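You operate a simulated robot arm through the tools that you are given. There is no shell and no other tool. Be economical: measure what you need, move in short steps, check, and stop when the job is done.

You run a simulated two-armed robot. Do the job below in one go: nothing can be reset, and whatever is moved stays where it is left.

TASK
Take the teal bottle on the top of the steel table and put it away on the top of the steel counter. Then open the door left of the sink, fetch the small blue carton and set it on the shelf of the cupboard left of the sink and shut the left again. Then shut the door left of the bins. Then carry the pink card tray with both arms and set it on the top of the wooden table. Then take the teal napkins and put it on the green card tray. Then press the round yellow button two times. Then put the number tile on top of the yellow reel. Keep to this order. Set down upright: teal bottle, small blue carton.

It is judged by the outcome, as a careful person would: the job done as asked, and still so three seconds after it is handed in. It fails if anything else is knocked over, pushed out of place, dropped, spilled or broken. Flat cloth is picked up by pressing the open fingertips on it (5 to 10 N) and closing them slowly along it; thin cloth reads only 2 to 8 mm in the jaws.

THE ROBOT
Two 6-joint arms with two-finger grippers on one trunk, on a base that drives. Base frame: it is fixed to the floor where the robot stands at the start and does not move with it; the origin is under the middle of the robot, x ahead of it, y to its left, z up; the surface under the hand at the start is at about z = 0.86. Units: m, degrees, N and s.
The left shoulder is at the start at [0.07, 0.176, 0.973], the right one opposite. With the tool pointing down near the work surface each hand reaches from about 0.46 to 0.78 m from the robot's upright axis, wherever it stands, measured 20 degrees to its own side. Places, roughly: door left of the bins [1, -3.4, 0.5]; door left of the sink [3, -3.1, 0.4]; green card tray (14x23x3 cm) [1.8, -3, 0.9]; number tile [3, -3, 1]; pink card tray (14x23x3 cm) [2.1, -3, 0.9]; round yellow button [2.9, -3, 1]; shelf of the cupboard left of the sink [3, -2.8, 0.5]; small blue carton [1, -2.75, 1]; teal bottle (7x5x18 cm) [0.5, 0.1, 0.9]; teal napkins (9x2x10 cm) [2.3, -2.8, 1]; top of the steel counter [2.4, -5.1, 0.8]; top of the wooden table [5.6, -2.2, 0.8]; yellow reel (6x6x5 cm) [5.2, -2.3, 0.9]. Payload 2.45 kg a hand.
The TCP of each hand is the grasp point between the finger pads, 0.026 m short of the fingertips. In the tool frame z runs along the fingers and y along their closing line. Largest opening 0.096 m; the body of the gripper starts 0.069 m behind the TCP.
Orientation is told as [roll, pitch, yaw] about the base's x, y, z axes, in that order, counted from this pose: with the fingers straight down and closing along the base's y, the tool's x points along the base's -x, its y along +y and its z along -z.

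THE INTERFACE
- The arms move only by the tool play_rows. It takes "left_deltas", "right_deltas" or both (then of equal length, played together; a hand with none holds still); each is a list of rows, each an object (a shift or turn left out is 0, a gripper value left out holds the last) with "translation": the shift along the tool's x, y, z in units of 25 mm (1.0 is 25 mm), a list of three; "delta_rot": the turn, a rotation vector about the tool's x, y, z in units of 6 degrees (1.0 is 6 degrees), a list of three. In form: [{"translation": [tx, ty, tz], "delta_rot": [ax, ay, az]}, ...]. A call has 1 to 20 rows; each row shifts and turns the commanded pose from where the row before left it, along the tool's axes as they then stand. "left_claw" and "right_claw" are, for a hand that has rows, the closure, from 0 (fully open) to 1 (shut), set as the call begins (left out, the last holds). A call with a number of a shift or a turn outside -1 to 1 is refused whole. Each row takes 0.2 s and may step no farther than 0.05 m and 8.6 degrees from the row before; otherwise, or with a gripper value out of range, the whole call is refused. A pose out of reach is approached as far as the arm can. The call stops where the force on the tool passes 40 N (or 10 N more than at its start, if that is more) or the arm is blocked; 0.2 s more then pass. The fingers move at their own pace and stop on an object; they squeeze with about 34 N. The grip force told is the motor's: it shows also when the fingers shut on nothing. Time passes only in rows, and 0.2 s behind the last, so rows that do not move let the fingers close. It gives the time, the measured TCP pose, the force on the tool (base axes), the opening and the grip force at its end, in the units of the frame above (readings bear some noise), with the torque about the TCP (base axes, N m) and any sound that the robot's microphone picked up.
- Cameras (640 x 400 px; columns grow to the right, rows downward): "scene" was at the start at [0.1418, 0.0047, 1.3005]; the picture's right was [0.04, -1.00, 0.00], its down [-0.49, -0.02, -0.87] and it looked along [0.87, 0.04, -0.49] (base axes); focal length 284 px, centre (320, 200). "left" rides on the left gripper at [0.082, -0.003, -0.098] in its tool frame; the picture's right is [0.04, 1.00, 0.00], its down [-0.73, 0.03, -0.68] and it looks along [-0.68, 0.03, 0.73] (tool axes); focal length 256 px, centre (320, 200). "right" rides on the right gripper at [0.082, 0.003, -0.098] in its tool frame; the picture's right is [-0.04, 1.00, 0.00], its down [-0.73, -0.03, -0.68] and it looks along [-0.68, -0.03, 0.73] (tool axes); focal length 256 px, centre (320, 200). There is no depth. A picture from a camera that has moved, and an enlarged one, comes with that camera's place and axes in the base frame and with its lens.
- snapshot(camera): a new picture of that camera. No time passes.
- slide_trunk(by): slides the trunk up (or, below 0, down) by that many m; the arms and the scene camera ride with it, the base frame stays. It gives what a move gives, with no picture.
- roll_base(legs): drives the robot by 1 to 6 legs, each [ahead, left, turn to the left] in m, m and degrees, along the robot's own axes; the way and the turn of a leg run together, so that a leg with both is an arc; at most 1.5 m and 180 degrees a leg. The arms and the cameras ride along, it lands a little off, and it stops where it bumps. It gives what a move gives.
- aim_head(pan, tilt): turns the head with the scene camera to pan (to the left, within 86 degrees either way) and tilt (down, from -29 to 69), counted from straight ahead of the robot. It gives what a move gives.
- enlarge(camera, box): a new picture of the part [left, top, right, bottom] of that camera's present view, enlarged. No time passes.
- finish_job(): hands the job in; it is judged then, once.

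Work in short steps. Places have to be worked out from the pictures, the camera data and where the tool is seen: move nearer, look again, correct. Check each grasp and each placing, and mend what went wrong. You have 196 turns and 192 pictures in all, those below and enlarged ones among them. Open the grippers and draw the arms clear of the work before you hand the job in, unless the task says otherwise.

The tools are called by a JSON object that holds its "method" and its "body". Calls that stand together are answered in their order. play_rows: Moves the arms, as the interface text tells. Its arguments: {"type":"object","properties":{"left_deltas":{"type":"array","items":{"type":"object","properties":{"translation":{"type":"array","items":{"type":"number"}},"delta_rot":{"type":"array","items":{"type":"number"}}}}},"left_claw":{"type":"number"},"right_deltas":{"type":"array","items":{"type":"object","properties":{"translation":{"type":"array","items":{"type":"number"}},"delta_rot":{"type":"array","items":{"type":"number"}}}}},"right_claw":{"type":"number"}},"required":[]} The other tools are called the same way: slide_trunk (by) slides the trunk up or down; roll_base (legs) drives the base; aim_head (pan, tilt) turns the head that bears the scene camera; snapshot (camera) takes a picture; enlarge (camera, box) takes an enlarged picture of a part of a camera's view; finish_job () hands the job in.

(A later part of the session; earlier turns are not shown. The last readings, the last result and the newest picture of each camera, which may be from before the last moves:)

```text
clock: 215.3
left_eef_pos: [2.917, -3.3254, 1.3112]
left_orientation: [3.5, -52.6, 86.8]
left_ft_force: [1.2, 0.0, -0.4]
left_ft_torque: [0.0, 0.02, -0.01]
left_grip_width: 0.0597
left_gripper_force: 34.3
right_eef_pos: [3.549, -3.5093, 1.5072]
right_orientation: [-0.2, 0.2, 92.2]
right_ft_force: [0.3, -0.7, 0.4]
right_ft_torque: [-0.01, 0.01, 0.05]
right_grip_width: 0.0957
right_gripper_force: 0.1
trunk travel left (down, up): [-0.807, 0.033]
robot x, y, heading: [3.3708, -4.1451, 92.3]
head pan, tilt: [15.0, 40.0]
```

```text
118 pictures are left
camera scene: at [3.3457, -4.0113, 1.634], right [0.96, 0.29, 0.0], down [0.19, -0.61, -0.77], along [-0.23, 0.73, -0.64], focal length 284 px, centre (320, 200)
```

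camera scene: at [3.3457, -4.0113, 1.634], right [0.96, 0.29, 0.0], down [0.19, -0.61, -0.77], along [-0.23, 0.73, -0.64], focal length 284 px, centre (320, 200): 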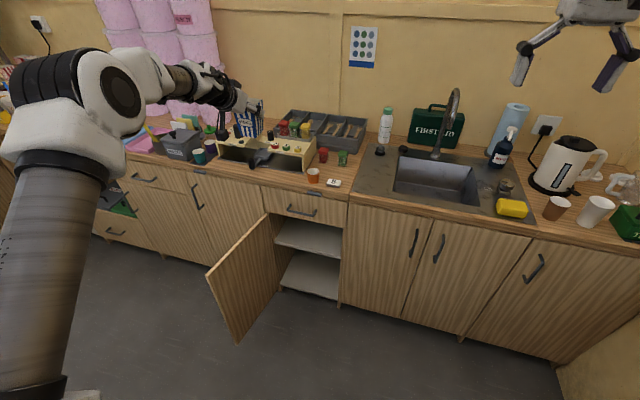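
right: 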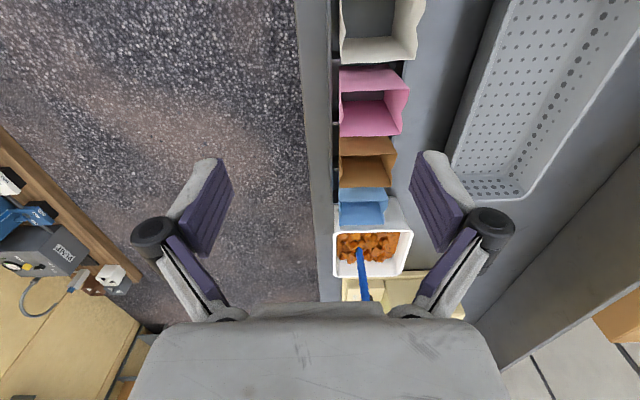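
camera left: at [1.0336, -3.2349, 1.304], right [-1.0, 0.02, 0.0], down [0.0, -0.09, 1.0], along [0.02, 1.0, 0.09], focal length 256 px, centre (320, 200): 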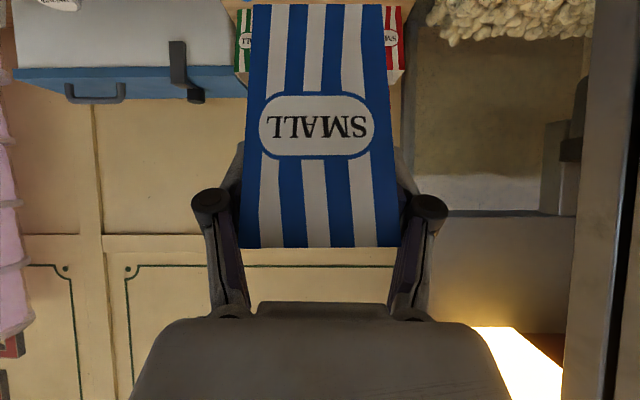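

The heading drifted to 92°, so I'll correct it and nudge right to line up with the shelf, then lower the trunk.

{"method": "roll_base", "body": {"legs": [[0, 0, -2.2], [0, -0.04, 0]]}}

{"method": "slide_trunk", "body": {"by": -0.4}}

{"method": "slide_trunk", "body": {"by": -0.3}}

{"method": "snapshot", "body": {"camera": "scene"}}

{"method": "snapshot", "body": {"camera": "left"}}

```text
clock: 216.5
left_eef_pos: [2.9781, -3.3088, 1.3081]
left_orientation: [2.7, -52.6, 85.3]
left_ft_force: [-0.8, 0.3, -0.1]
left_ft_torque: [0.02, -0.02, -0.11]
left_grip_width: 0.0599
left_gripper_force: 33.9
right_eef_pos: [3.6006, -3.5157, 1.508]
right_orientation: [-0.6, 0.0, 90.2]
right_ft_force: [-1.1, -0.3, 0.4]
right_ft_torque: [0.01, -0.13, -0.04]
right_grip_width: 0.0962
right_gripper_force: 0.0
trunk travel left (down, up): [-0.807, 0.033]
robot x, y, heading: [3.4054, -4.1447, 89.9]
head pan, tilt: [15.0, 40.0]
```

```text
clock: 220.4
left_eef_pos: [2.9858, -3.3091, 0.9118]
left_orientation: [3.4, -52.6, 84.8]
left_ft_force: [-0.1, 0.1, 0.2]
left_ft_torque: [0.01, 0.0, -0.02]
left_grip_width: 0.0596
left_gripper_force: 33.9
right_eef_pos: [3.61, -3.516, 1.1073]
right_orientation: [-0.3, 0.0, 90.2]
right_ft_force: [-0.5, -0.5, -0.2]
right_ft_torque: [-0.02, 0.0, 0.0]
right_grip_width: 0.096
right_gripper_force: 0.1
trunk travel left (down, up): [-0.407, 0.433]
robot x, y, heading: [3.4116, -4.1451, 89.9]
head pan, tilt: [15.0, 40.0]
```

```text
clock: 223.4
left_eef_pos: [2.9867, -3.3103, 0.6109]
left_orientation: [3.4, -52.6, 84.6]
left_ft_force: [0.1, -0.2, -0.6]
left_ft_torque: [-0.02, -0.01, -0.02]
left_grip_width: 0.0597
left_gripper_force: 34.0
right_eef_pos: [3.6098, -3.516, 0.8062]
right_orientation: [-0.2, 0.1, 90.3]
right_ft_force: [0.1, -0.7, 0.1]
right_ft_torque: [-0.01, -0.02, -0.01]
right_grip_width: 0.0962
right_gripper_force: 0.0
trunk travel left (down, up): [-0.107, 0.733]
robot x, y, heading: [3.4134, -4.1438, 90.2]
head pan, tilt: [15.0, 40.0]
```

```text
117 pictures are left
camera scene: at [3.3893, -4.0109, 0.934], right [0.97, 0.26, 0.0], down [0.17, -0.62, -0.77], along [-0.2, 0.74, -0.64], focal length 284 px, centre (320, 200)
```

scene: 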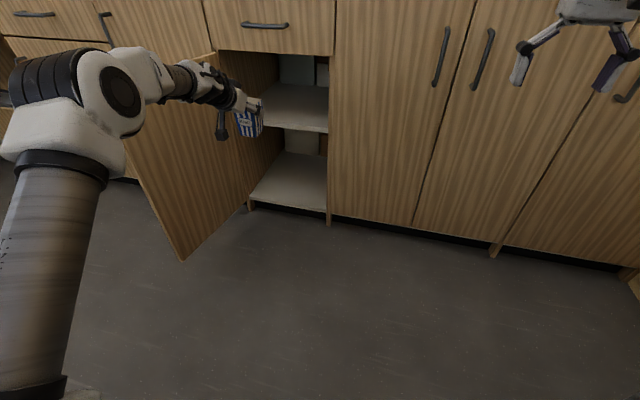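

```text
116 pictures are left
camera left: at [2.9861, -3.4362, 0.6053], right [-1.0, 0.02, 0.0], down [0.0, -0.09, 1.0], along [0.02, 1.0, 0.09], focal length 256 px, centre (320, 200)
```

left: 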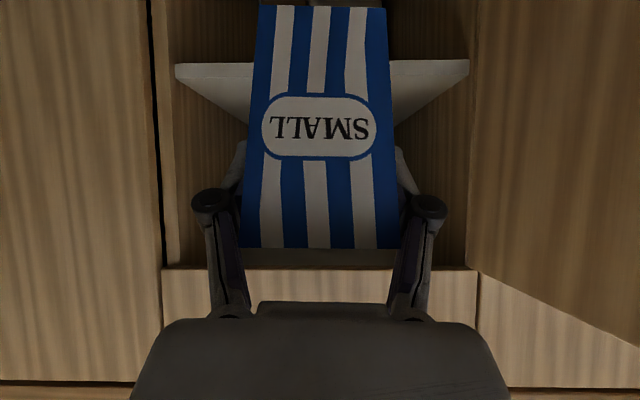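

The shelf surface is at z≈0.477 and the opening top at ≈0.727; the carton bottom is at ≈0.533. There's enough clearance, so I'll drive forward 0.29 m to bring the carton over the shelf.

{"method": "roll_base", "body": {"legs": [[0.29, 0, 0]]}}

{"method": "snapshot", "body": {"camera": "scene"}}

{"method": "snapshot", "body": {"camera": "left"}}

```text
clock: 225.4
left_eef_pos: [2.9819, -3.034, 0.6056]
left_orientation: [3.1, -52.1, 85.2]
left_ft_force: [0.5, 0.4, 0.3]
left_ft_torque: [0.04, 0.05, 0.03]
left_grip_width: 0.0598
left_gripper_force: 33.5
right_eef_pos: [3.607, -3.236, 0.8066]
right_orientation: [-0.2, 0.0, 90.4]
right_ft_force: [-0.9, 0.0, -0.7]
right_ft_torque: [-0.01, -0.01, 0.0]
right_grip_width: 0.096
right_gripper_force: 0.0
trunk travel left (down, up): [-0.107, 0.733]
robot x, y, heading: [3.4116, -3.867, 90.1]
head pan, tilt: [15.0, 40.0]
stopped in leg 1: the robot was blocked; the commanded pose is now the measured one
```

```text
115 pictures are left
camera scene: at [3.3886, -3.7314, 0.9341], right [0.96, 0.26, 0.0], down [0.17, -0.62, -0.77], along [-0.2, 0.74, -0.64], focal length 284 px, centre (320, 200)
```

scene: 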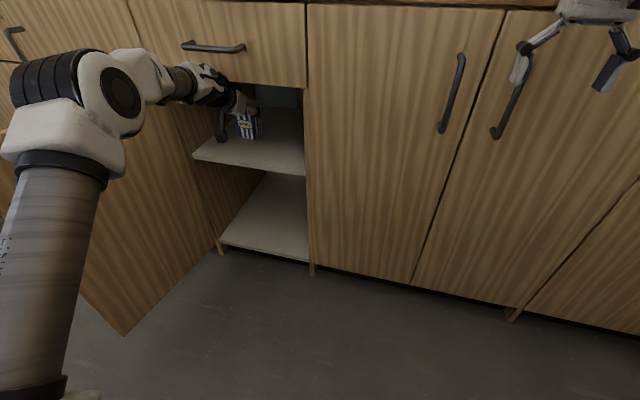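

```text
114 pictures are left
camera left: at [2.9827, -3.1603, 0.6011], right [-1.0, 0.02, 0.0], down [0.0, -0.08, 1.0], along [0.02, 1.0, 0.08], focal length 256 px, centre (320, 200)
```

left: 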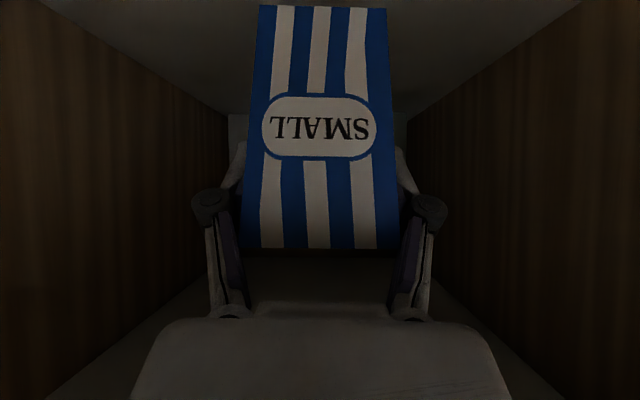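

The base stopped slightly early (TCP y = -3.034), but the carton is already well over the shelf. I'll lower it gently with the arm.

{"method": "play_rows", "body": {"left_deltas": [{"translation": [0.24, 0, 0.19]}, {"translation": [0.24, 0, 0.19]}, {"translation": [0.24, 0, 0.19]}, {"translation": [0.24, 0, 0.19]}, {"translation": [0.16, 0, 0.12]}, {"translation": [0.12, 0, 0.1]}, {"translation": [0.12, 0, 0.1]}, {}]}}

{"method": "snapshot", "body": {"camera": "scene"}}

{"method": "snapshot", "body": {"camera": "left"}}

```text
clock: 227.2
left_eef_pos: [2.9825, -3.032, 0.5617]
left_orientation: [3.0, -52.0, 85.1]
left_ft_force: [0.1, -0.8, 0.1]
left_ft_torque: [0.0, 0.04, 0.03]
left_grip_width: 0.0596
left_gripper_force: 33.8
right_eef_pos: [3.6076, -3.2359, 0.806]
right_orientation: [-0.3, 0.2, 90.5]
right_ft_force: [0.6, 0.8, 0.6]
right_ft_torque: [-0.01, 0.01, 0.02]
right_grip_width: 0.0958
right_gripper_force: 0.1
trunk travel left (down, up): [-0.107, 0.733]
robot x, y, heading: [3.412, -3.8649, 90.3]
head pan, tilt: [15.0, 40.0]
```

```text
113 pictures are left
camera scene: at [3.3885, -3.7314, 0.934], right [0.96, 0.26, 0.0], down [0.17, -0.62, -0.77], along [-0.2, 0.74, -0.64], focal length 284 px, centre (320, 200)
```

scene: 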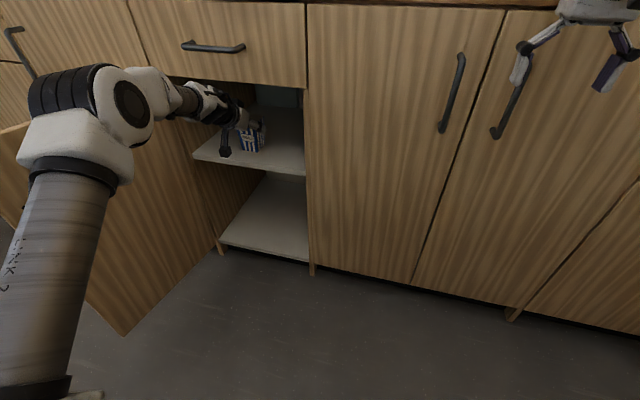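

```text
112 pictures are left
camera left: at [2.982, -3.1596, 0.5578], right [-1.0, 0.02, 0.0], down [0.0, -0.08, 1.0], along [0.02, 1.0, 0.08], focal length 256 px, centre (320, 200)
```

left: 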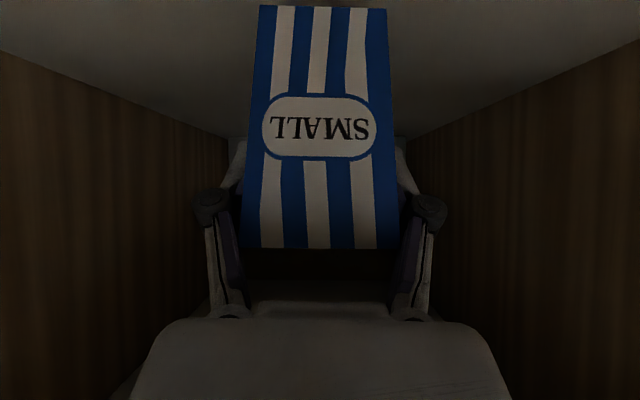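

Still no contact. I'll lower in 2.5 mm steps until the force rises.

{"method": "play_rows", "body": {"left_deltas": [{"translation": [0.08, 0, 0.062]}, {"translation": [0.08, 0, 0.062]}, {"translation": [0.08, 0, 0.062]}, {}]}}

```text
clock: 228.2
left_eef_pos: [2.9823, -3.0313, 0.5543]
left_orientation: [3.0, -52.0, 85.2]
left_ft_force: [0.5, 1.0, -0.9]
left_ft_torque: [-0.01, 0.0, 0.0]
left_grip_width: 0.0594
left_gripper_force: 34.4
right_eef_pos: [3.6081, -3.2368, 0.8063]
right_orientation: [-0.2, 0.1, 90.4]
right_ft_force: [-0.2, 1.2, 0.8]
right_ft_torque: [-0.02, 0.0, -0.01]
right_grip_width: 0.0963
right_gripper_force: 0.0
trunk travel left (down, up): [-0.107, 0.733]
robot x, y, heading: [3.4109, -3.8641, 90.3]
head pan, tilt: [15.0, 40.0]
```

{"method": "play_rows", "body": {"left_deltas": [{"translation": [0.08, 0, 0.062]}, {"translation": [0.08, 0, 0.062]}, {}]}}

{"method": "enlarge", "body": {"camera": "scene", "box": [190, 80, 310, 180]}}

```text
clock: 229.0
left_eef_pos: [2.9816, -3.0326, 0.5506]
left_orientation: [3.2, -52.2, 85.1]
left_ft_force: [-0.9, 3.0, 10.4]
left_ft_torque: [-0.07, -0.2, 0.05]
left_grip_width: 0.0597
left_gripper_force: 34.2
right_eef_pos: [3.6075, -3.2361, 0.807]
right_orientation: [-0.2, 0.1, 90.4]
right_ft_force: [-0.3, 0.0, -0.4]
right_ft_torque: [0.02, 0.01, -0.02]
right_grip_width: 0.096
right_gripper_force: 0.1
trunk travel left (down, up): [-0.107, 0.733]
robot x, y, heading: [3.4097, -3.8619, 90.3]
head pan, tilt: [15.0, 40.0]
```

```text
4.00 times, centred on (250, 130) of scene
camera zoom: at [3.3892, -3.7326, 0.9343], right [0.96, 0.26, 0.0], down [0.17, -0.62, -0.77], along [-0.2, 0.74, -0.64], focal length 1134 px, centre (600, 480)
```

zoom: 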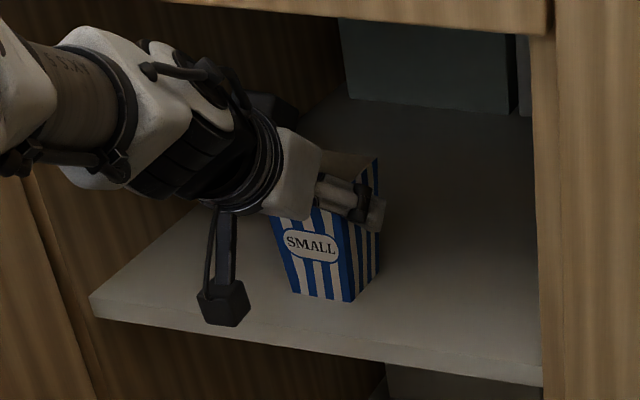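

Contact at 10 N, and the carton stands on the shelf. I'll release and retract along the fingers.

{"method": "play_rows", "body": {"left_deltas": [{}, {}, {}], "left_claw": 0.1}}

{"method": "play_rows", "body": {"left_deltas": [{"translation": [0, 0, -0.4]}, {"translation": [0, 0, -0.4]}, {"translation": [0, 0, -0.6]}, {"translation": [0.3, 0, -0.8]}, {"translation": [0.3, 0, -0.8]}, {"translation": [0.4, 0, -0.7]}, {}]}}

{"method": "snapshot", "body": {"camera": "left"}}

{"method": "snapshot", "body": {"camera": "scene"}}

```text
clock: 229.8
left_eef_pos: [2.9808, -3.0337, 0.5476]
left_orientation: [3.1, -52.0, 85.1]
left_ft_force: [-0.6, 0.7, 0.3]
left_ft_torque: [0.0, -0.03, 0.02]
left_grip_width: 0.0864
left_gripper_force: 0.2
right_eef_pos: [3.6081, -3.2355, 0.8076]
right_orientation: [-0.2, 0.1, 90.3]
right_ft_force: [0.0, -0.5, 0.1]
right_ft_torque: [0.01, -0.03, 0.02]
right_grip_width: 0.0959
right_gripper_force: 0.1
trunk travel left (down, up): [-0.107, 0.733]
robot x, y, heading: [3.4066, -3.8627, 90.4]
head pan, tilt: [15.0, 40.0]
```

```text
clock: 231.4
left_eef_pos: [2.9814, -3.1204, 0.5864]
left_orientation: [3.1, -52.1, 85.2]
left_ft_force: [0.1, 0.8, 0.4]
left_ft_torque: [-0.02, 0.01, 0.01]
left_grip_width: 0.0864
left_gripper_force: 0.0
right_eef_pos: [3.6073, -3.2367, 0.8067]
right_orientation: [-0.2, 0.1, 90.3]
right_ft_force: [-0.2, -0.1, -0.4]
right_ft_torque: [0.01, 0.02, 0.02]
right_grip_width: 0.096
right_gripper_force: 0.0
trunk travel left (down, up): [-0.107, 0.733]
robot x, y, heading: [3.4078, -3.8654, 90.0]
head pan, tilt: [15.0, 40.0]
```

```text
110 pictures are left
camera left: at [2.9806, -3.2488, 0.5824], right [-1.0, 0.02, 0.0], down [0.0, -0.08, 1.0], along [0.02, 1.0, 0.08], focal length 256 px, centre (320, 200)
```

left: 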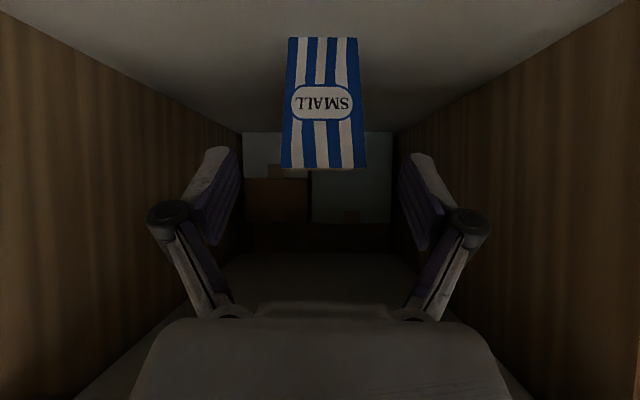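

```text
109 pictures are left
camera scene: at [3.3885, -3.7315, 0.934], right [0.96, 0.26, 0.0], down [0.17, -0.62, -0.77], along [-0.2, 0.74, -0.64], focal length 284 px, centre (320, 200)
```

scene: 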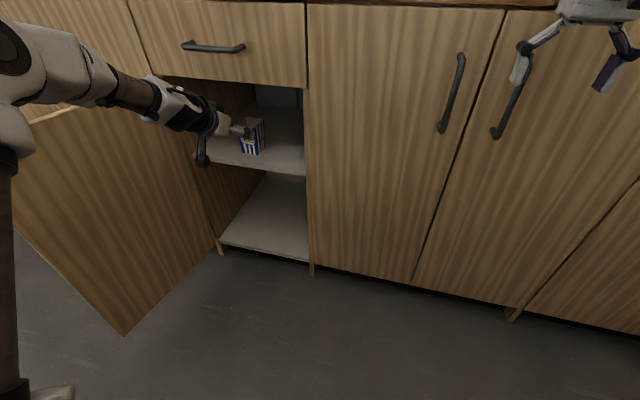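

The carton stands upright on the shelf. To shut the door I'll push its outer face with the right hand (pointing down, closed): first back out, retract the left hand, and move left past the door.

{"method": "roll_base", "body": {"legs": [[-0.3, 0, 0]]}}

{"method": "play_rows", "body": {"left_deltas": [{"translation": [0.62, 0, -0.78]}, {"translation": [0.62, 0, -0.78]}, {"translation": [0.62, 0, -0.78]}, {"translation": [0.62, 0, -0.78]}, {"translation": [0.62, 0, -0.78]}, {"translation": [0.62, 0, -0.78]}, {"translation": [0.62, 0, -0.78]}, {}], "right_deltas": [{}, {}, {}, {}, {}, {}, {}, {}], "right_claw": 1}}

{"method": "aim_head", "body": {"pan": 0, "tilt": 35}}

{"method": "snapshot", "body": {"camera": "scene"}}

```text
clock: 233.5
left_eef_pos: [2.9831, -3.4287, 0.5866]
left_orientation: [3.1, -52.0, 85.0]
left_ft_force: [-0.2, 0.0, 0.5]
left_ft_torque: [0.0, 0.04, 0.02]
left_grip_width: 0.0863
left_gripper_force: 0.1
right_eef_pos: [3.6093, -3.5444, 0.8063]
right_orientation: [-0.2, 0.1, 90.4]
right_ft_force: [0.5, 0.0, 0.2]
right_ft_torque: [0.03, 0.04, 0.0]
right_grip_width: 0.0959
right_gripper_force: 0.0
trunk travel left (down, up): [-0.107, 0.733]
robot x, y, heading: [3.4159, -4.1755, 90.0]
head pan, tilt: [15.0, 40.0]
```

```text
clock: 235.3
left_eef_pos: [2.9761, -3.5935, 0.5851]
left_orientation: [3.1, -51.9, 85.1]
left_ft_force: [0.0, -0.4, 0.1]
left_ft_torque: [0.02, 0.02, -0.03]
left_grip_width: 0.0863
left_gripper_force: 0.2
left hand out of reach, approached as far as the arm can: row 2
right_eef_pos: [3.6107, -3.5463, 0.8074]
right_orientation: [-0.2, 0.1, 90.4]
right_ft_force: [-0.5, -0.4, 0.3]
right_ft_torque: [-0.03, 0.01, -0.02]
right_grip_width: 0.0002
right_gripper_force: 28.3
trunk travel left (down, up): [-0.107, 0.733]
robot x, y, heading: [3.4123, -4.175, 90.0]
head pan, tilt: [15.0, 40.0]
```

```text
clock: 236.0
left_eef_pos: [2.9759, -3.5923, 0.5843]
left_orientation: [3.1, -52.0, 85.1]
left_ft_force: [-0.1, 0.1, -0.3]
left_ft_torque: [-0.02, 0.02, -0.01]
left_grip_width: 0.0868
left_gripper_force: 0.1
right_eef_pos: [3.6093, -3.5445, 0.8063]
right_orientation: [-0.3, -0.1, 90.3]
right_ft_force: [0.5, -0.7, -0.2]
right_ft_torque: [-0.01, 0.03, -0.01]
right_grip_width: 0.0
right_gripper_force: 28.9
trunk travel left (down, up): [-0.107, 0.733]
robot x, y, heading: [3.4137, -4.1735, 90.1]
head pan, tilt: [0.0, 35.0]
```

```text
108 pictures are left
camera scene: at [3.4117, -4.0338, 0.9415], right [1.0, 0.0, 0.0], down [0.0, -0.57, -0.82], along [0.0, 0.82, -0.57], focal length 284 px, centre (320, 200)
```

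scene: 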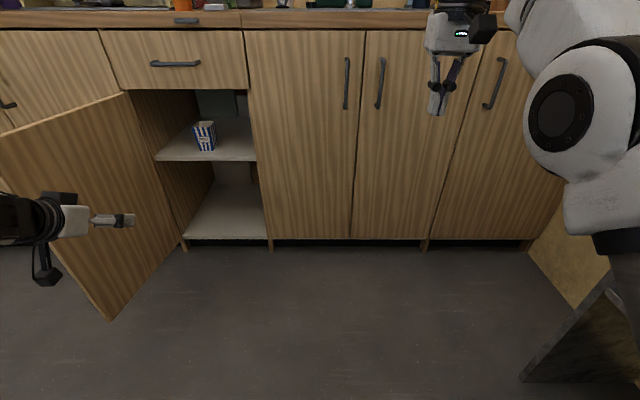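

The door is at about 100°, its tip near (2.73, -3.50). I'll raise the trunk to pass over it, strafe left 1.0 m, lower again and check.

{"method": "slide_trunk", "body": {"by": 0.25}}

{"method": "roll_base", "body": {"legs": [[0, 1.0, 0]]}}

{"method": "slide_trunk", "body": {"by": -0.35}}

{"method": "snapshot", "body": {"camera": "scene"}}

```text
clock: 238.6
left_eef_pos: [2.9757, -3.5927, 0.8356]
left_orientation: [3.1, -52.1, 85.1]
left_ft_force: [-0.6, 1.2, -0.3]
left_ft_torque: [-0.02, 0.01, -0.01]
left_grip_width: 0.0863
left_gripper_force: 0.0
right_eef_pos: [3.6093, -3.5452, 1.0565]
right_orientation: [-0.2, 0.1, 90.2]
right_ft_force: [0.7, -0.5, 0.1]
right_ft_torque: [0.02, -0.01, 0.02]
right_grip_width: 0.0
right_gripper_force: 28.8
trunk travel left (down, up): [-0.357, 0.483]
robot x, y, heading: [3.4124, -4.1735, 90.0]
head pan, tilt: [0.0, 35.0]
```

```text
clock: 243.9
left_eef_pos: [1.9491, -3.6037, 0.835]
left_orientation: [3.1, -52.1, 85.6]
left_ft_force: [0.2, -0.2, -0.5]
left_ft_torque: [0.04, -0.02, -0.01]
left_grip_width: 0.0863
left_gripper_force: 0.0
right_eef_pos: [2.5829, -3.5494, 1.0557]
right_orientation: [-0.1, 0.1, 90.8]
right_ft_force: [0.7, 0.0, -0.2]
right_ft_torque: [0.03, 0.0, 0.02]
right_grip_width: 0.0004
right_gripper_force: 28.4
trunk travel left (down, up): [-0.357, 0.483]
robot x, y, heading: [2.3925, -4.179, 90.8]
head pan, tilt: [0.0, 35.0]
```

```text
clock: 247.3
left_eef_pos: [1.9503, -3.6039, 0.4855]
left_orientation: [3.1, -52.0, 85.5]
left_ft_force: [-0.3, 0.1, -0.4]
left_ft_torque: [0.02, -0.01, 0.01]
left_grip_width: 0.0862
left_gripper_force: 0.1
right_eef_pos: [2.5832, -3.551, 0.7072]
right_orientation: [-0.3, 0.2, 90.8]
right_ft_force: [-0.6, 0.0, -0.8]
right_ft_torque: [-0.04, -0.03, -0.01]
right_grip_width: 0.0002
right_gripper_force: 28.4
trunk travel left (down, up): [-0.007, 0.833]
robot x, y, heading: [2.3899, -4.177, 90.7]
head pan, tilt: [0.0, 35.0]
```

```text
107 pictures are left
camera scene: at [2.39, -4.0409, 0.8416], right [1.0, 0.01, 0.0], down [0.01, -0.57, -0.82], along [-0.01, 0.82, -0.57], focal length 284 px, centre (320, 200)
```

scene: 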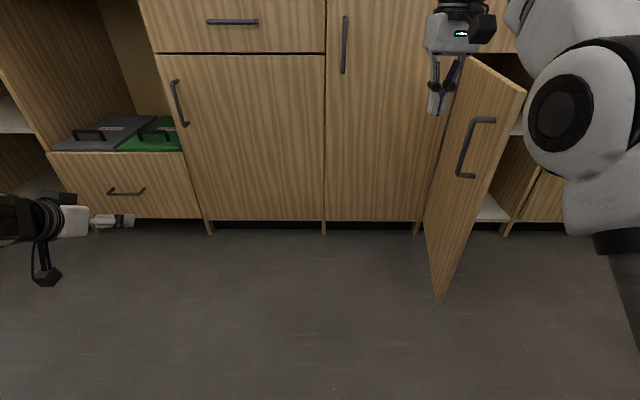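

The hand is on the outer (left) side of the door. I'll drive forward 0.15 m, lower to z≈0.655 and push right.

{"method": "roll_base", "body": {"legs": [[0.15, 0, 0]]}}

{"method": "play_rows", "body": {"right_deltas": [{"translation": [0, 0, 1]}, {"translation": [0, 0, 1]}, {"translation": [0, -0.5, 0]}, {"translation": [0, -0.5, 0]}, {"translation": [0, -0.5, 0]}, {"translation": [0, -0.4, 0]}, {"translation": [0, -0.4, 0]}, {"translation": [0, -0.4, 0]}, {"translation": [0, -0.4, 0]}, {"translation": [0, -0.4, 0]}, {"translation": [0, -0.4, 0]}, {"translation": [0, -0.4, 0]}, {"translation": [0, -0.4, 0]}, {"translation": [0, -0.4, 0]}, {"translation": [0, -0.4, 0]}, {"translation": [0, -0.4, 0]}, {"translation": [0, -0.4, 0]}, {"translation": [0, -0.4, 0]}]}}

{"method": "snapshot", "body": {"camera": "scene"}}

```text
clock: 248.7
left_eef_pos: [1.9489, -3.4523, 0.4834]
left_orientation: [3.1, -52.0, 85.5]
left_ft_force: [-1.0, 0.0, 0.4]
left_ft_torque: [-0.02, -0.07, 0.0]
left_grip_width: 0.0864
left_gripper_force: 0.0
right_eef_pos: [2.5824, -3.4003, 0.7069]
right_orientation: [-0.2, 0.1, 90.8]
right_ft_force: [0.4, 0.2, 0.1]
right_ft_torque: [0.0, -0.01, 0.04]
right_grip_width: 0.0001
right_gripper_force: 28.7
trunk travel left (down, up): [-0.007, 0.833]
robot x, y, heading: [2.3875, -4.0267, 90.4]
head pan, tilt: [0.0, 35.0]
```

```text
clock: 252.5
left_eef_pos: [1.9483, -3.4531, 0.4838]
left_orientation: [3.1, -52.0, 85.6]
left_ft_force: [0.9, 0.0, -0.6]
left_ft_torque: [-0.02, 0.01, 0.0]
left_grip_width: 0.0862
left_gripper_force: 0.1
right_eef_pos: [2.7505, -3.3993, 0.6593]
right_orientation: [-0.2, 0.1, 90.8]
right_ft_force: [0.1, -0.2, -0.2]
right_ft_torque: [-0.02, 0.02, -0.01]
right_grip_width: 0.0002
right_gripper_force: 28.2
trunk travel left (down, up): [-0.007, 0.833]
robot x, y, heading: [2.3873, -4.0308, 90.4]
head pan, tilt: [0.0, 35.0]
```

```text
106 pictures are left
camera scene: at [2.3885, -3.8906, 0.8416], right [1.0, 0.01, 0.0], down [0.01, -0.57, -0.82], along [-0.01, 0.82, -0.57], focal length 284 px, centre (320, 200)
```

scene: 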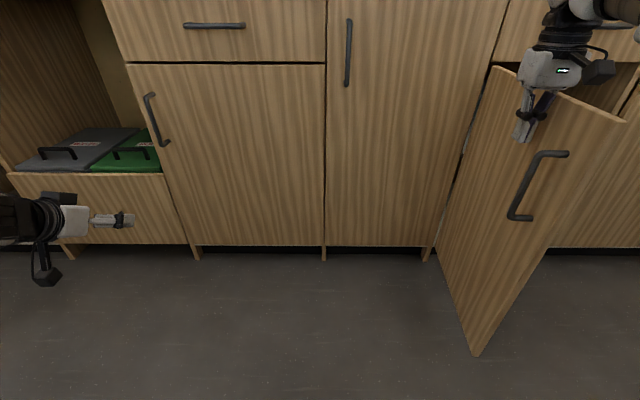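

The door is closing easily without force. I'll push further with the arm, then shift the base right for the rest.

{"method": "play_rows", "body": {"right_deltas": [{"translation": [0, -0.45, 0]}, {"translation": [0, -0.45, 0]}, {"translation": [0, -0.45, 0]}, {"translation": [0, -0.45, 0]}, {"translation": [0, -0.45, 0]}, {"translation": [0, -0.45, 0]}, {"translation": [0, -0.45, 0]}, {"translation": [0, -0.45, 0]}, {}]}}

{"method": "play_rows", "body": {"right_deltas": [{"translation": [0, 1, 0]}, {"translation": [0, 1, 0]}, {"translation": [0, 1, 0]}, {"translation": [0, 1, 0]}, {"translation": [0, 1, 0]}, {"translation": [0, 1, 0]}, {"translation": [0, 1, 0]}, {"translation": [0, 1, 0]}, {"translation": [0, 1, 0]}, {"translation": [0, 1, 0]}]}}

{"method": "roll_base", "body": {"legs": [[0, -0.22, 0]]}}

{"method": "snapshot", "body": {"camera": "scene"}}

```text
clock: 254.5
left_eef_pos: [1.949, -3.4526, 0.4852]
left_orientation: [3.1, -52.1, 85.4]
left_ft_force: [0.6, 0.3, 0.1]
left_ft_torque: [0.02, 0.03, 0.0]
left_grip_width: 0.0865
left_gripper_force: 0.0
right_eef_pos: [2.8396, -3.3961, 0.6581]
right_orientation: [-0.2, 0.0, 90.8]
right_ft_force: [-0.2, -1.3, -0.5]
right_ft_torque: [0.02, 0.0, -0.01]
right_grip_width: 0.0
right_gripper_force: 28.9
trunk travel left (down, up): [-0.007, 0.833]
robot x, y, heading: [2.3931, -4.0314, 90.4]
head pan, tilt: [0.0, 35.0]
```

```text
clock: 256.7
left_eef_pos: [1.9487, -3.453, 0.4857]
left_orientation: [3.0, -51.9, 85.5]
left_ft_force: [-0.2, 0.2, 0.1]
left_ft_torque: [0.01, 0.01, -0.01]
left_grip_width: 0.0864
left_gripper_force: 0.1
right_eef_pos: [2.5908, -3.3975, 0.6573]
right_orientation: [-0.2, 0.1, 90.7]
right_ft_force: [-0.6, 0.7, 0.6]
right_ft_torque: [0.0, 0.0, -0.01]
right_grip_width: 0.0
right_gripper_force: 28.7
trunk travel left (down, up): [-0.007, 0.833]
robot x, y, heading: [2.3893, -4.0282, 90.5]
head pan, tilt: [0.0, 35.0]
```

```text
clock: 258.3
left_eef_pos: [2.1595, -3.4533, 0.4849]
left_orientation: [3.1, -52.0, 85.9]
left_ft_force: [-0.9, -0.4, 0.0]
left_ft_torque: [-0.06, 0.01, -0.01]
left_grip_width: 0.0863
left_gripper_force: 0.1
right_eef_pos: [2.8016, -3.3928, 0.6572]
right_orientation: [-0.2, 0.0, 91.2]
right_ft_force: [-0.4, 0.6, 0.1]
right_ft_torque: [-0.03, -0.02, 0.02]
right_grip_width: 0.0001
right_gripper_force: 28.0
trunk travel left (down, up): [-0.007, 0.833]
robot x, y, heading: [2.6063, -4.0276, 91.0]
head pan, tilt: [0.0, 35.0]
```

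```text
105 pictures are left
camera scene: at [2.6026, -3.8876, 0.8416], right [1.0, 0.02, 0.0], down [0.01, -0.57, -0.82], along [-0.01, 0.82, -0.57], focal length 284 px, centre (320, 200)
```

scene: 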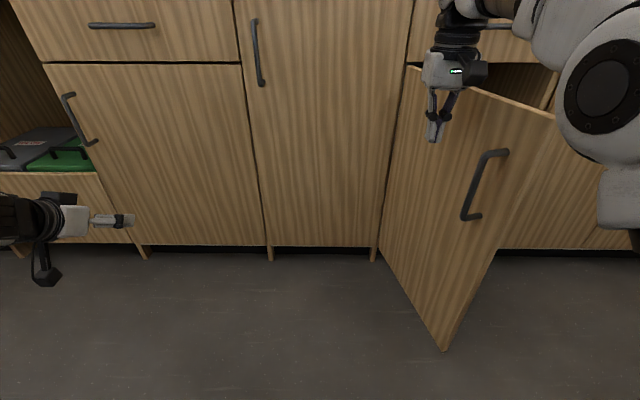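

The door is at about 65°. Push on to the right and forward.

{"method": "play_rows", "body": {"right_deltas": [{"translation": [0, -0.6, 0]}, {"translation": [0, -0.6, 0]}, {"translation": [-0.1, -0.5, 0]}, {"translation": [-0.2, -0.5, 0]}, {"translation": [-0.3, -0.5, 0]}, {"translation": [-0.3, -0.5, 0]}, {"translation": [-0.3, -0.5, 0]}, {"translation": [-0.35, -0.45, 0]}, {"translation": [-0.35, -0.45, 0]}, {"translation": [-0.4, -0.4, 0]}, {"translation": [-0.4, -0.35, 0]}, {}]}}

{"method": "snapshot", "body": {"camera": "scene"}}

```text
clock: 260.9
left_eef_pos: [2.1607, -3.4537, 0.485]
left_orientation: [3.1, -52.0, 85.8]
left_ft_force: [-0.6, 0.2, -0.3]
left_ft_torque: [0.02, -0.02, 0.02]
left_grip_width: 0.0863
left_gripper_force: 0.0
right_eef_pos: [2.9223, -3.3498, 0.6429]
right_orientation: [-0.1, 0.1, 91.2]
right_ft_force: [0.4, -0.7, -0.2]
right_ft_torque: [0.03, -0.04, 0.01]
right_grip_width: 0.0
right_gripper_force: 28.4
right hand out of reach, approached as far as the arm can: row 9, 10, 11
trunk travel left (down, up): [-0.007, 0.833]
robot x, y, heading: [2.6041, -4.026, 91.1]
head pan, tilt: [0.0, 35.0]
```

```text
104 pictures are left
camera scene: at [2.6025, -3.8876, 0.8415], right [1.0, 0.02, 0.0], down [0.01, -0.57, -0.82], along [-0.01, 0.82, -0.57], focal length 284 px, centre (320, 200)
```

scene: 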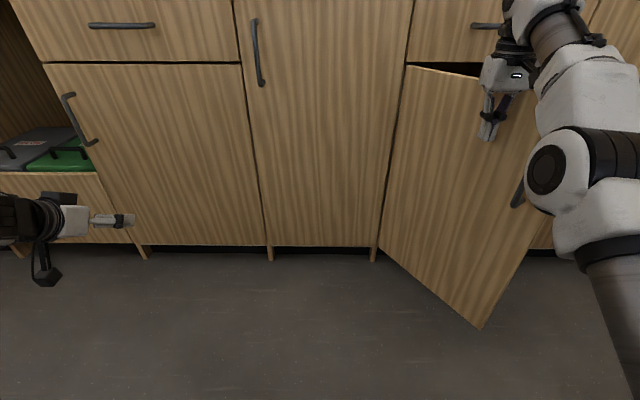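

The door is at about 45°. I'll pull the hand back slightly, bring the base right and forward, then push the rest.

{"method": "play_rows", "body": {"right_deltas": [{"translation": [1, 0.2, 0]}, {"translation": [1, 0.2, 0]}, {"translation": [1, 0, 0]}, {"translation": [1, 0, 0]}, {"translation": [1, 0, 0]}, {"translation": [1, 0, 0]}, {}]}}

{"method": "roll_base", "body": {"legs": [[0, -0.14, -1], [0.14, 0, 0]]}}

{"method": "play_rows", "body": {"right_deltas": [{"translation": [-0.5, 0, 0]}, {"translation": [-0.5, 0, 0]}, {"translation": [-0.45, -0.1, 0]}, {"translation": [-0.45, -0.1, 0]}, {"translation": [-0.45, -0.1, 0]}, {"translation": [-0.45, -0.1, 0]}, {"translation": [-0.45, 0, 0]}, {"translation": [-0.45, 0, 0]}, {"translation": [-0.45, 0, 0]}, {"translation": [-0.45, 0, 0]}, {"translation": [-0.45, 0, 0]}, {}]}}

{"method": "snapshot", "body": {"camera": "scene"}}

```text
clock: 262.5
left_eef_pos: [2.1588, -3.4521, 0.4853]
left_orientation: [3.1, -52.0, 85.8]
left_ft_force: [0.7, -0.2, 1.0]
left_ft_torque: [0.04, 0.0, 0.02]
left_grip_width: 0.0863
left_gripper_force: 0.1
right_eef_pos: [2.9225, -3.3495, 0.6413]
right_orientation: [-0.2, 0.2, 91.2]
right_ft_force: [0.1, 0.7, 0.4]
right_ft_torque: [-0.01, -0.02, -0.01]
right_grip_width: 0.0
right_gripper_force: 28.3
right hand out of reach, approached as far as the arm can: row 1, 2, 3, 4, 5, 6
trunk travel left (down, up): [-0.007, 0.833]
robot x, y, heading: [2.6015, -4.0289, 90.7]
head pan, tilt: [0.0, 35.0]
```

```text
clock: 263.9
left_eef_pos: [2.2942, -3.4437, 0.4833]
left_orientation: [3.1, -52.0, 84.9]
left_ft_force: [-0.2, 0.9, 0.4]
left_ft_torque: [0.01, -0.02, -0.03]
left_grip_width: 0.0864
left_gripper_force: 0.0
right_eef_pos: [3.0542, -3.3523, 0.6426]
right_orientation: [-0.2, -0.2, 90.7]
right_ft_force: [1.2, 0.3, -6.2]
right_ft_torque: [0.87, -0.13, -0.1]
right_grip_width: 0.006
right_gripper_force: 28.3
trunk travel left (down, up): [-0.007, 0.833]
robot x, y, heading: [2.7301, -4.0225, 89.9]
head pan, tilt: [0.0, 35.0]
stopped in leg 1: the force on the tool passed its limit at 50 N (the readings are from after the stop); the commanded pose is now the measured one
```

```text
clock: 264.6
left_eef_pos: [2.2958, -3.4441, 0.487]
left_orientation: [3.1, -52.1, 84.9]
left_ft_force: [0.6, -0.8, 0.4]
left_ft_torque: [-0.02, 0.0, -0.01]
left_grip_width: 0.0864
left_gripper_force: 0.2
right_eef_pos: [3.0536, -3.3494, 0.6399]
right_orientation: [-0.4, -1.2, 90.5]
right_ft_force: [2.8, -1.5, 19.7]
right_ft_torque: [0.21, -0.54, -0.11]
right_grip_width: 0.0
right_gripper_force: 28.6
right hand out of reach, approached as far as the arm can: row 1, 2, 3
trunk travel left (down, up): [-0.007, 0.833]
robot x, y, heading: [2.7283, -4.0241, 89.8]
head pan, tilt: [0.0, 35.0]
stopped in row 3 (right hand): the force on the tool passed its limit at 44 N (the readings are from after the stop); the commanded pose is now the measured one
```

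```text
103 pictures are left
camera scene: at [2.7297, -3.8883, 0.842], right [1.0, 0.0, 0.0], down [0.0, -0.57, -0.82], along [0.0, 0.82, -0.57], focal length 284 px, centre (320, 200)
```

scene: 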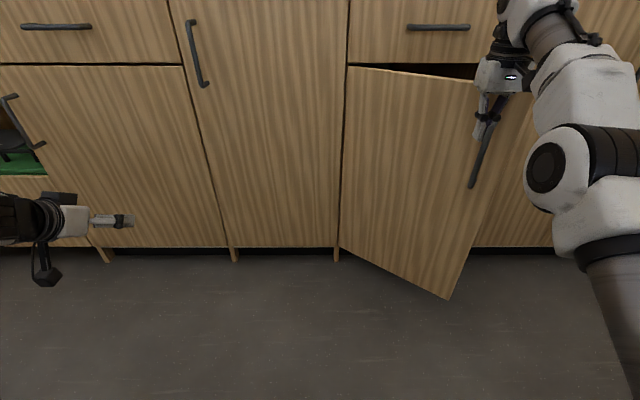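

The hand has met the door handle while at its reach limit. I'll lift it straight up, clear of the handle.

{"method": "play_rows", "body": {"right_deltas": [{"translation": [0, 0, -0.5]}, {"translation": [0, 0, -0.5]}, {"translation": [0, 0, -0.5]}, {"translation": [0, 0, -0.5]}, {}]}}

{"method": "slide_trunk", "body": {"by": 0.1}}

{"method": "snapshot", "body": {"camera": "right"}}

{"method": "snapshot", "body": {"camera": "scene"}}

```text
clock: 265.8
left_eef_pos: [2.2963, -3.4444, 0.4847]
left_orientation: [3.0, -52.1, 84.9]
left_ft_force: [-0.5, -0.1, 0.5]
left_ft_torque: [0.03, 0.0, -0.02]
left_grip_width: 0.0864
left_gripper_force: 0.1
right_eef_pos: [3.0486, -3.3657, 0.6685]
right_orientation: [-0.3, -0.7, 90.5]
right_ft_force: [-0.4, 0.7, 0.7]
right_ft_torque: [0.01, 0.02, 0.02]
right_grip_width: 0.0
right_gripper_force: 29.1
right hand out of reach, approached as far as the arm can: row 1, 2, 3, 4
trunk travel left (down, up): [-0.007, 0.833]
robot x, y, heading: [2.7283, -4.0268, 89.8]
head pan, tilt: [0.0, 35.0]
```

```text
clock: 267.1
left_eef_pos: [2.2954, -3.4429, 0.5851]
left_orientation: [3.1, -51.9, 84.9]
left_ft_force: [0.4, 0.5, -0.6]
left_ft_torque: [-0.01, 0.0, 0.0]
left_grip_width: 0.0865
left_gripper_force: 0.0
right_eef_pos: [3.0489, -3.365, 0.7692]
right_orientation: [-0.2, -0.7, 90.5]
right_ft_force: [-0.2, -0.5, 0.7]
right_ft_torque: [-0.01, -0.02, 0.03]
right_grip_width: 0.0001
right_gripper_force: 28.5
trunk travel left (down, up): [-0.107, 0.733]
robot x, y, heading: [2.7269, -4.0255, 90.0]
head pan, tilt: [0.0, 35.0]
```

```text
102 pictures are left
camera right: at [3.0481, -3.4473, 0.8658], right [-1.0, 0.03, 0.0], down [0.02, 0.73, 0.69], along [0.02, 0.69, -0.73], focal length 256 px, centre (320, 200)
```

right: 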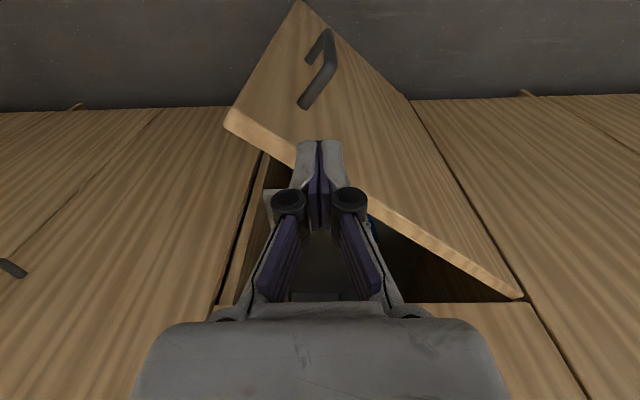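

```text
101 pictures are left
camera scene: at [2.7304, -3.8862, 0.9415], right [1.0, 0.0, 0.0], down [0.0, -0.57, -0.82], along [0.0, 0.82, -0.57], focal length 284 px, centre (320, 200)
```

scene: 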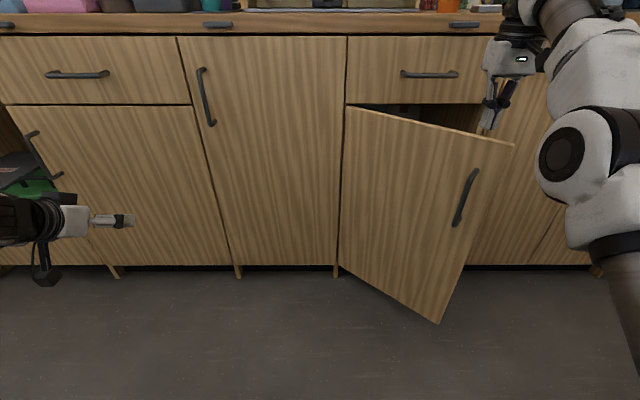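

The hand is now above the door. I'll back the base, lower to just above handle height, retract the arm so it has stroke left, then come forward and push with the arm.

{"method": "roll_base", "body": {"legs": [[-0.2, 0, 0]]}}

{"method": "slide_trunk", "body": {"by": -0.09}}

{"method": "play_rows", "body": {"right_deltas": [{"translation": [1, 0, 0]}, {"translation": [1, 0, 0]}, {"translation": [1, 0, 0]}, {"translation": [1, 0, 0]}, {"translation": [1, 0, 0]}, {"translation": [1, 0, 0]}, {"translation": [1, 0, 0]}, {"translation": [1, 0, 0]}, {}]}}

{"method": "roll_base", "body": {"legs": [[0.36, 0, 0]]}}

{"method": "snapshot", "body": {"camera": "scene"}}

```text
clock: 268.7
left_eef_pos: [2.2937, -3.6412, 0.585]
left_orientation: [3.1, -51.9, 85.0]
left_ft_force: [0.4, -0.3, 1.1]
left_ft_torque: [0.0, -0.01, 0.01]
left_grip_width: 0.0864
left_gripper_force: 0.0
right_eef_pos: [3.0479, -3.5614, 0.7687]
right_orientation: [-0.4, -0.7, 90.7]
right_ft_force: [-0.2, 0.2, -0.5]
right_ft_torque: [-0.04, 0.04, -0.01]
right_grip_width: 0.0
right_gripper_force: 28.4
trunk travel left (down, up): [-0.107, 0.733]
robot x, y, heading: [2.7298, -4.2221, 90.1]
head pan, tilt: [0.0, 35.0]
```

```text
clock: 269.9
left_eef_pos: [2.2946, -3.6413, 0.4944]
left_orientation: [3.1, -52.0, 84.9]
left_ft_force: [0.4, 0.3, -0.7]
left_ft_torque: [-0.01, -0.01, -0.04]
left_grip_width: 0.0866
left_gripper_force: 0.0
right_eef_pos: [3.0486, -3.5611, 0.6802]
right_orientation: [-0.3, -0.7, 90.7]
right_ft_force: [-0.7, 0.0, -1.6]
right_ft_torque: [-0.01, 0.0, -0.01]
right_grip_width: 0.0
right_gripper_force: 28.2
trunk travel left (down, up): [-0.017, 0.823]
robot x, y, heading: [2.7291, -4.2224, 90.2]
head pan, tilt: [0.0, 35.0]
```

```text
clock: 271.9
left_eef_pos: [2.2931, -3.6412, 0.4948]
left_orientation: [3.1, -52.0, 85.0]
left_ft_force: [0.0, 0.0, 0.8]
left_ft_torque: [-0.02, 0.01, 0.02]
left_grip_width: 0.0863
left_gripper_force: 0.1
right_eef_pos: [3.0491, -3.7396, 0.6768]
right_orientation: [-0.4, -0.7, 90.6]
right_ft_force: [-0.3, 0.0, -0.7]
right_ft_torque: [-0.02, -0.05, 0.0]
right_grip_width: 0.0
right_gripper_force: 28.8
right hand out of reach, approached as far as the arm can: row 8
trunk travel left (down, up): [-0.017, 0.823]
robot x, y, heading: [2.7307, -4.2206, 90.0]
head pan, tilt: [0.0, 35.0]
```

```text
clock: 274.2
left_eef_pos: [2.292, -3.2827, 0.4953]
left_orientation: [3.1, -52.0, 85.1]
left_ft_force: [-0.4, -0.4, 0.1]
left_ft_torque: [-0.04, -0.04, 0.01]
left_grip_width: 0.0864
left_gripper_force: 0.1
right_eef_pos: [3.0476, -3.3806, 0.6763]
right_orientation: [-0.3, -0.6, 90.8]
right_ft_force: [0.0, 1.1, 0.5]
right_ft_torque: [0.0, 0.02, 0.02]
right_grip_width: 0.0001
right_gripper_force: 28.3
trunk travel left (down, up): [-0.017, 0.823]
robot x, y, heading: [2.7295, -3.862, 90.2]
head pan, tilt: [0.0, 35.0]
```

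```text
100 pictures are left
camera scene: at [2.7289, -3.7244, 0.8515], right [1.0, 0.0, 0.0], down [0.0, -0.57, -0.82], along [0.0, 0.82, -0.57], focal length 284 px, centre (320, 200)
```

scene: 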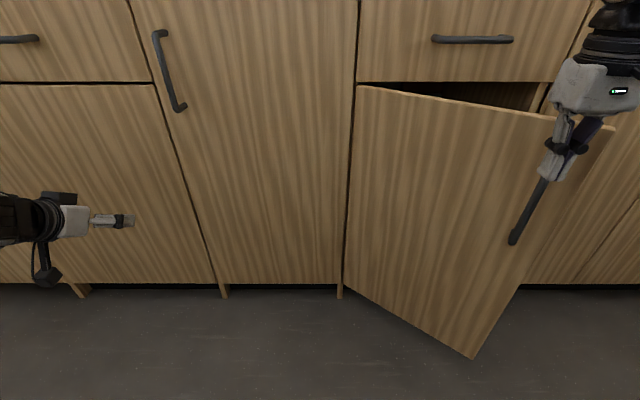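

The hand is right in front of the door, above the handle. I'll push forward with the arm.

{"method": "play_rows", "body": {"right_deltas": [{"translation": [-0.4, 0, 0]}, {"translation": [-0.4, 0, 0]}, {"translation": [-0.4, 0, 0]}, {"translation": [-0.4, 0, 0]}, {"translation": [-0.4, 0, 0]}, {"translation": [-0.4, 0, 0]}, {"translation": [-0.4, 0, 0]}, {"translation": [-0.4, 0, 0]}, {"translation": [-0.4, 0, 0]}, {"translation": [-0.4, 0, 0]}, {"translation": [-0.4, 0, 0]}, {"translation": [-0.4, 0, 0]}, {"translation": [-0.4, 0, 0]}, {"translation": [-0.4, 0, 0]}, {"translation": [-0.4, 0, 0]}, {"translation": [-0.4, 0, 0]}, {"translation": [-0.4, 0, 0]}, {"translation": [-0.4, 0, 0]}, {"translation": [-0.4, 0, 0]}]}}

{"method": "snapshot", "body": {"camera": "scene"}}

```text
clock: 278.0
left_eef_pos: [2.2936, -3.2845, 0.4949]
left_orientation: [3.1, -52.0, 85.1]
left_ft_force: [0.3, 0.4, 0.2]
left_ft_torque: [0.0, -0.01, -0.01]
left_grip_width: 0.0864
left_gripper_force: 0.0
right_eef_pos: [3.0471, -3.208, 0.6766]
right_orientation: [-0.2, -0.1, 90.8]
right_ft_force: [-2.4, -13.5, -6.2]
right_ft_torque: [1.43, -0.29, 0.08]
right_grip_width: 0.0
right_gripper_force: 28.1
trunk travel left (down, up): [-0.017, 0.823]
robot x, y, heading: [2.7299, -3.8598, 90.0]
head pan, tilt: [0.0, 35.0]
stopped in row 18 (right hand): the force on the tool passed its limit at 71 N (the readings are from after the stop); the commanded pose is now the measured one
```

```text
99 pictures are left
camera scene: at [2.7291, -3.7253, 0.8516], right [1.0, 0.0, 0.0], down [0.0, -0.57, -0.82], along [0.0, 0.82, -0.57], focal length 284 px, centre (320, 200)
```

scene: 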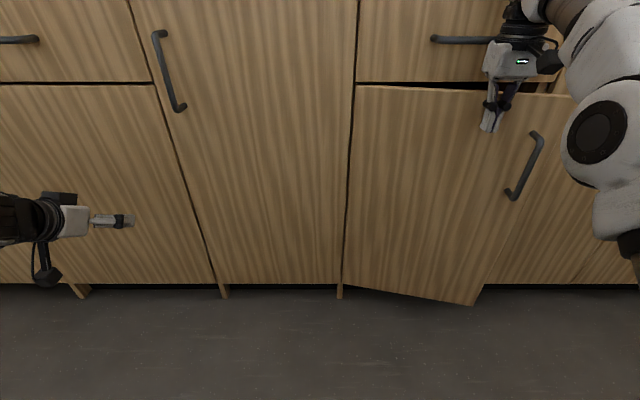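

The door is almost shut (about 8°), but the right hand's body meets the drawer handle above. I'll finish with the left hand, which points forward lower down: pull back, shift right, and push with its closed fingertips.

{"method": "play_rows", "body": {"right_deltas": [{"translation": [1, 0, 0]}, {"translation": [1, 0, 0]}, {"translation": [1, 0, 0]}, {"translation": [1, 0, 0]}, {"translation": [1, 0, 0]}], "left_deltas": [{}, {}, {}, {}, {}], "left_claw": 1}}

{"method": "roll_base", "body": {"legs": [[-0.15, 0, 0], [0, -0.79, 0]]}}

{"method": "snapshot", "body": {"camera": "scene"}}

```text
clock: 279.2
left_eef_pos: [2.2916, -3.2825, 0.4954]
left_orientation: [3.1, -52.0, 85.2]
left_ft_force: [0.3, 0.7, -0.4]
left_ft_torque: [-0.01, 0.01, -0.01]
left_grip_width: 0.0
left_gripper_force: 28.3
right_eef_pos: [3.048, -3.3314, 0.6775]
right_orientation: [-0.2, 0.0, 90.8]
right_ft_force: [0.6, 0.1, 0.3]
right_ft_torque: [-0.03, 0.01, -0.03]
right_grip_width: 0.0002
right_gripper_force: 28.6
trunk travel left (down, up): [-0.017, 0.823]
robot x, y, heading: [2.7322, -3.8608, 90.1]
head pan, tilt: [0.0, 35.0]
```

```text
clock: 284.4
left_eef_pos: [3.0699, -3.4335, 0.4947]
left_orientation: [3.1, -51.9, 85.2]
left_ft_force: [0.6, 0.7, 0.7]
left_ft_torque: [0.05, -0.02, 0.0]
left_grip_width: 0.0
left_gripper_force: 28.6
right_eef_pos: [3.8255, -3.4793, 0.679]
right_orientation: [-0.2, -0.1, 90.8]
right_ft_force: [-0.3, -0.2, 0.8]
right_ft_torque: [0.02, 0.01, 0.04]
right_grip_width: 0.0002
right_gripper_force: 28.1
trunk travel left (down, up): [-0.017, 0.823]
robot x, y, heading: [3.5038, -4.0137, 90.0]
head pan, tilt: [0.0, 35.0]
```

```text
98 pictures are left
camera scene: at [3.5073, -3.8737, 0.8516], right [1.0, 0.0, 0.0], down [0.0, -0.57, -0.82], along [0.0, 0.82, -0.57], focal length 284 px, centre (320, 200)
```

scene: 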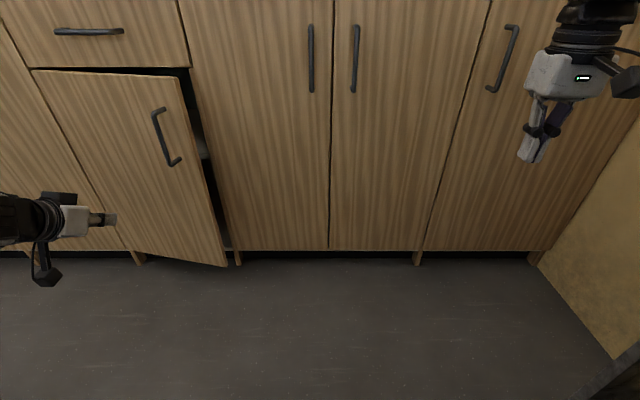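

I'll drive forward 0.1 m and then push the door shut with the left hand.

{"method": "roll_base", "body": {"legs": [[0.1, 0, 0]]}}

{"method": "play_rows", "body": {"left_deltas": [{"translation": [-0.37, 0, 0.47]}, {"translation": [-0.37, 0, 0.47]}, {"translation": [-0.37, 0, 0.47]}, {"translation": [-0.37, 0, 0.47]}, {"translation": [-0.37, 0, 0.47]}, {"translation": [-0.37, 0, 0.47]}, {"translation": [-0.25, 0, 0.31]}, {"translation": [-0.25, 0, 0.31]}, {"translation": [-0.25, 0, 0.31]}, {"translation": [-0.25, 0, 0.31]}, {"translation": [-0.25, 0, 0.31]}, {"translation": [-0.25, 0, 0.31]}, {"translation": [-0.25, 0, 0.31]}, {"translation": [-0.25, 0, 0.31]}, {"translation": [-0.25, 0, 0.31]}, {"translation": [-0.25, 0, 0.31]}, {"translation": [-0.25, 0, 0.31]}]}}

{"method": "snapshot", "body": {"camera": "scene"}}

```text
clock: 285.5
left_eef_pos: [3.0716, -3.3327, 0.4954]
left_orientation: [3.1, -52.0, 85.0]
left_ft_force: [-0.4, 0.5, -0.3]
left_ft_torque: [0.02, -0.02, 0.01]
left_grip_width: 0.0
left_gripper_force: 29.0
right_eef_pos: [3.8262, -3.3803, 0.6766]
right_orientation: [-0.2, -0.1, 90.7]
right_ft_force: [0.3, 0.2, -0.9]
right_ft_torque: [-0.01, 0.01, 0.01]
right_grip_width: 0.0001
right_gripper_force: 28.5
trunk travel left (down, up): [-0.017, 0.823]
robot x, y, heading: [3.5106, -3.9134, 90.4]
head pan, tilt: [0.0, 35.0]
```

```text
clock: 289.1
left_eef_pos: [3.0759, -3.1896, 0.4924]
left_orientation: [3.2, -51.6, 85.1]
left_ft_force: [-0.4, -0.6, 0.4]
left_ft_torque: [0.0, 0.03, -0.02]
left_grip_width: 0.0
left_gripper_force: 28.7
left hand out of reach, approached as far as the arm can: row 10, 11, 12, 13, 14, 15, 16, 17
right_eef_pos: [3.8263, -3.3802, 0.6769]
right_orientation: [-0.2, -0.1, 90.8]
right_ft_force: [-0.4, 0.0, -0.4]
right_ft_torque: [0.03, 0.04, -0.02]
right_grip_width: 0.0
right_gripper_force: 29.3
trunk travel left (down, up): [-0.017, 0.823]
robot x, y, heading: [3.5053, -3.9142, 90.4]
head pan, tilt: [0.0, 35.0]
```

```text
97 pictures are left
camera scene: at [3.5072, -3.7748, 0.8515], right [1.0, 0.0, 0.0], down [0.0, -0.57, -0.82], along [0.0, 0.82, -0.57], focal length 284 px, centre (320, 200)
```

scene: 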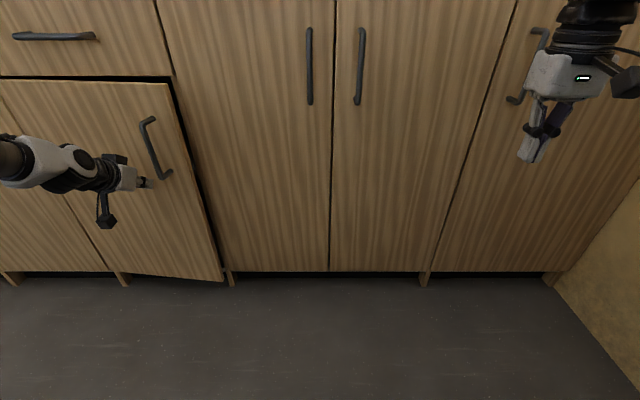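

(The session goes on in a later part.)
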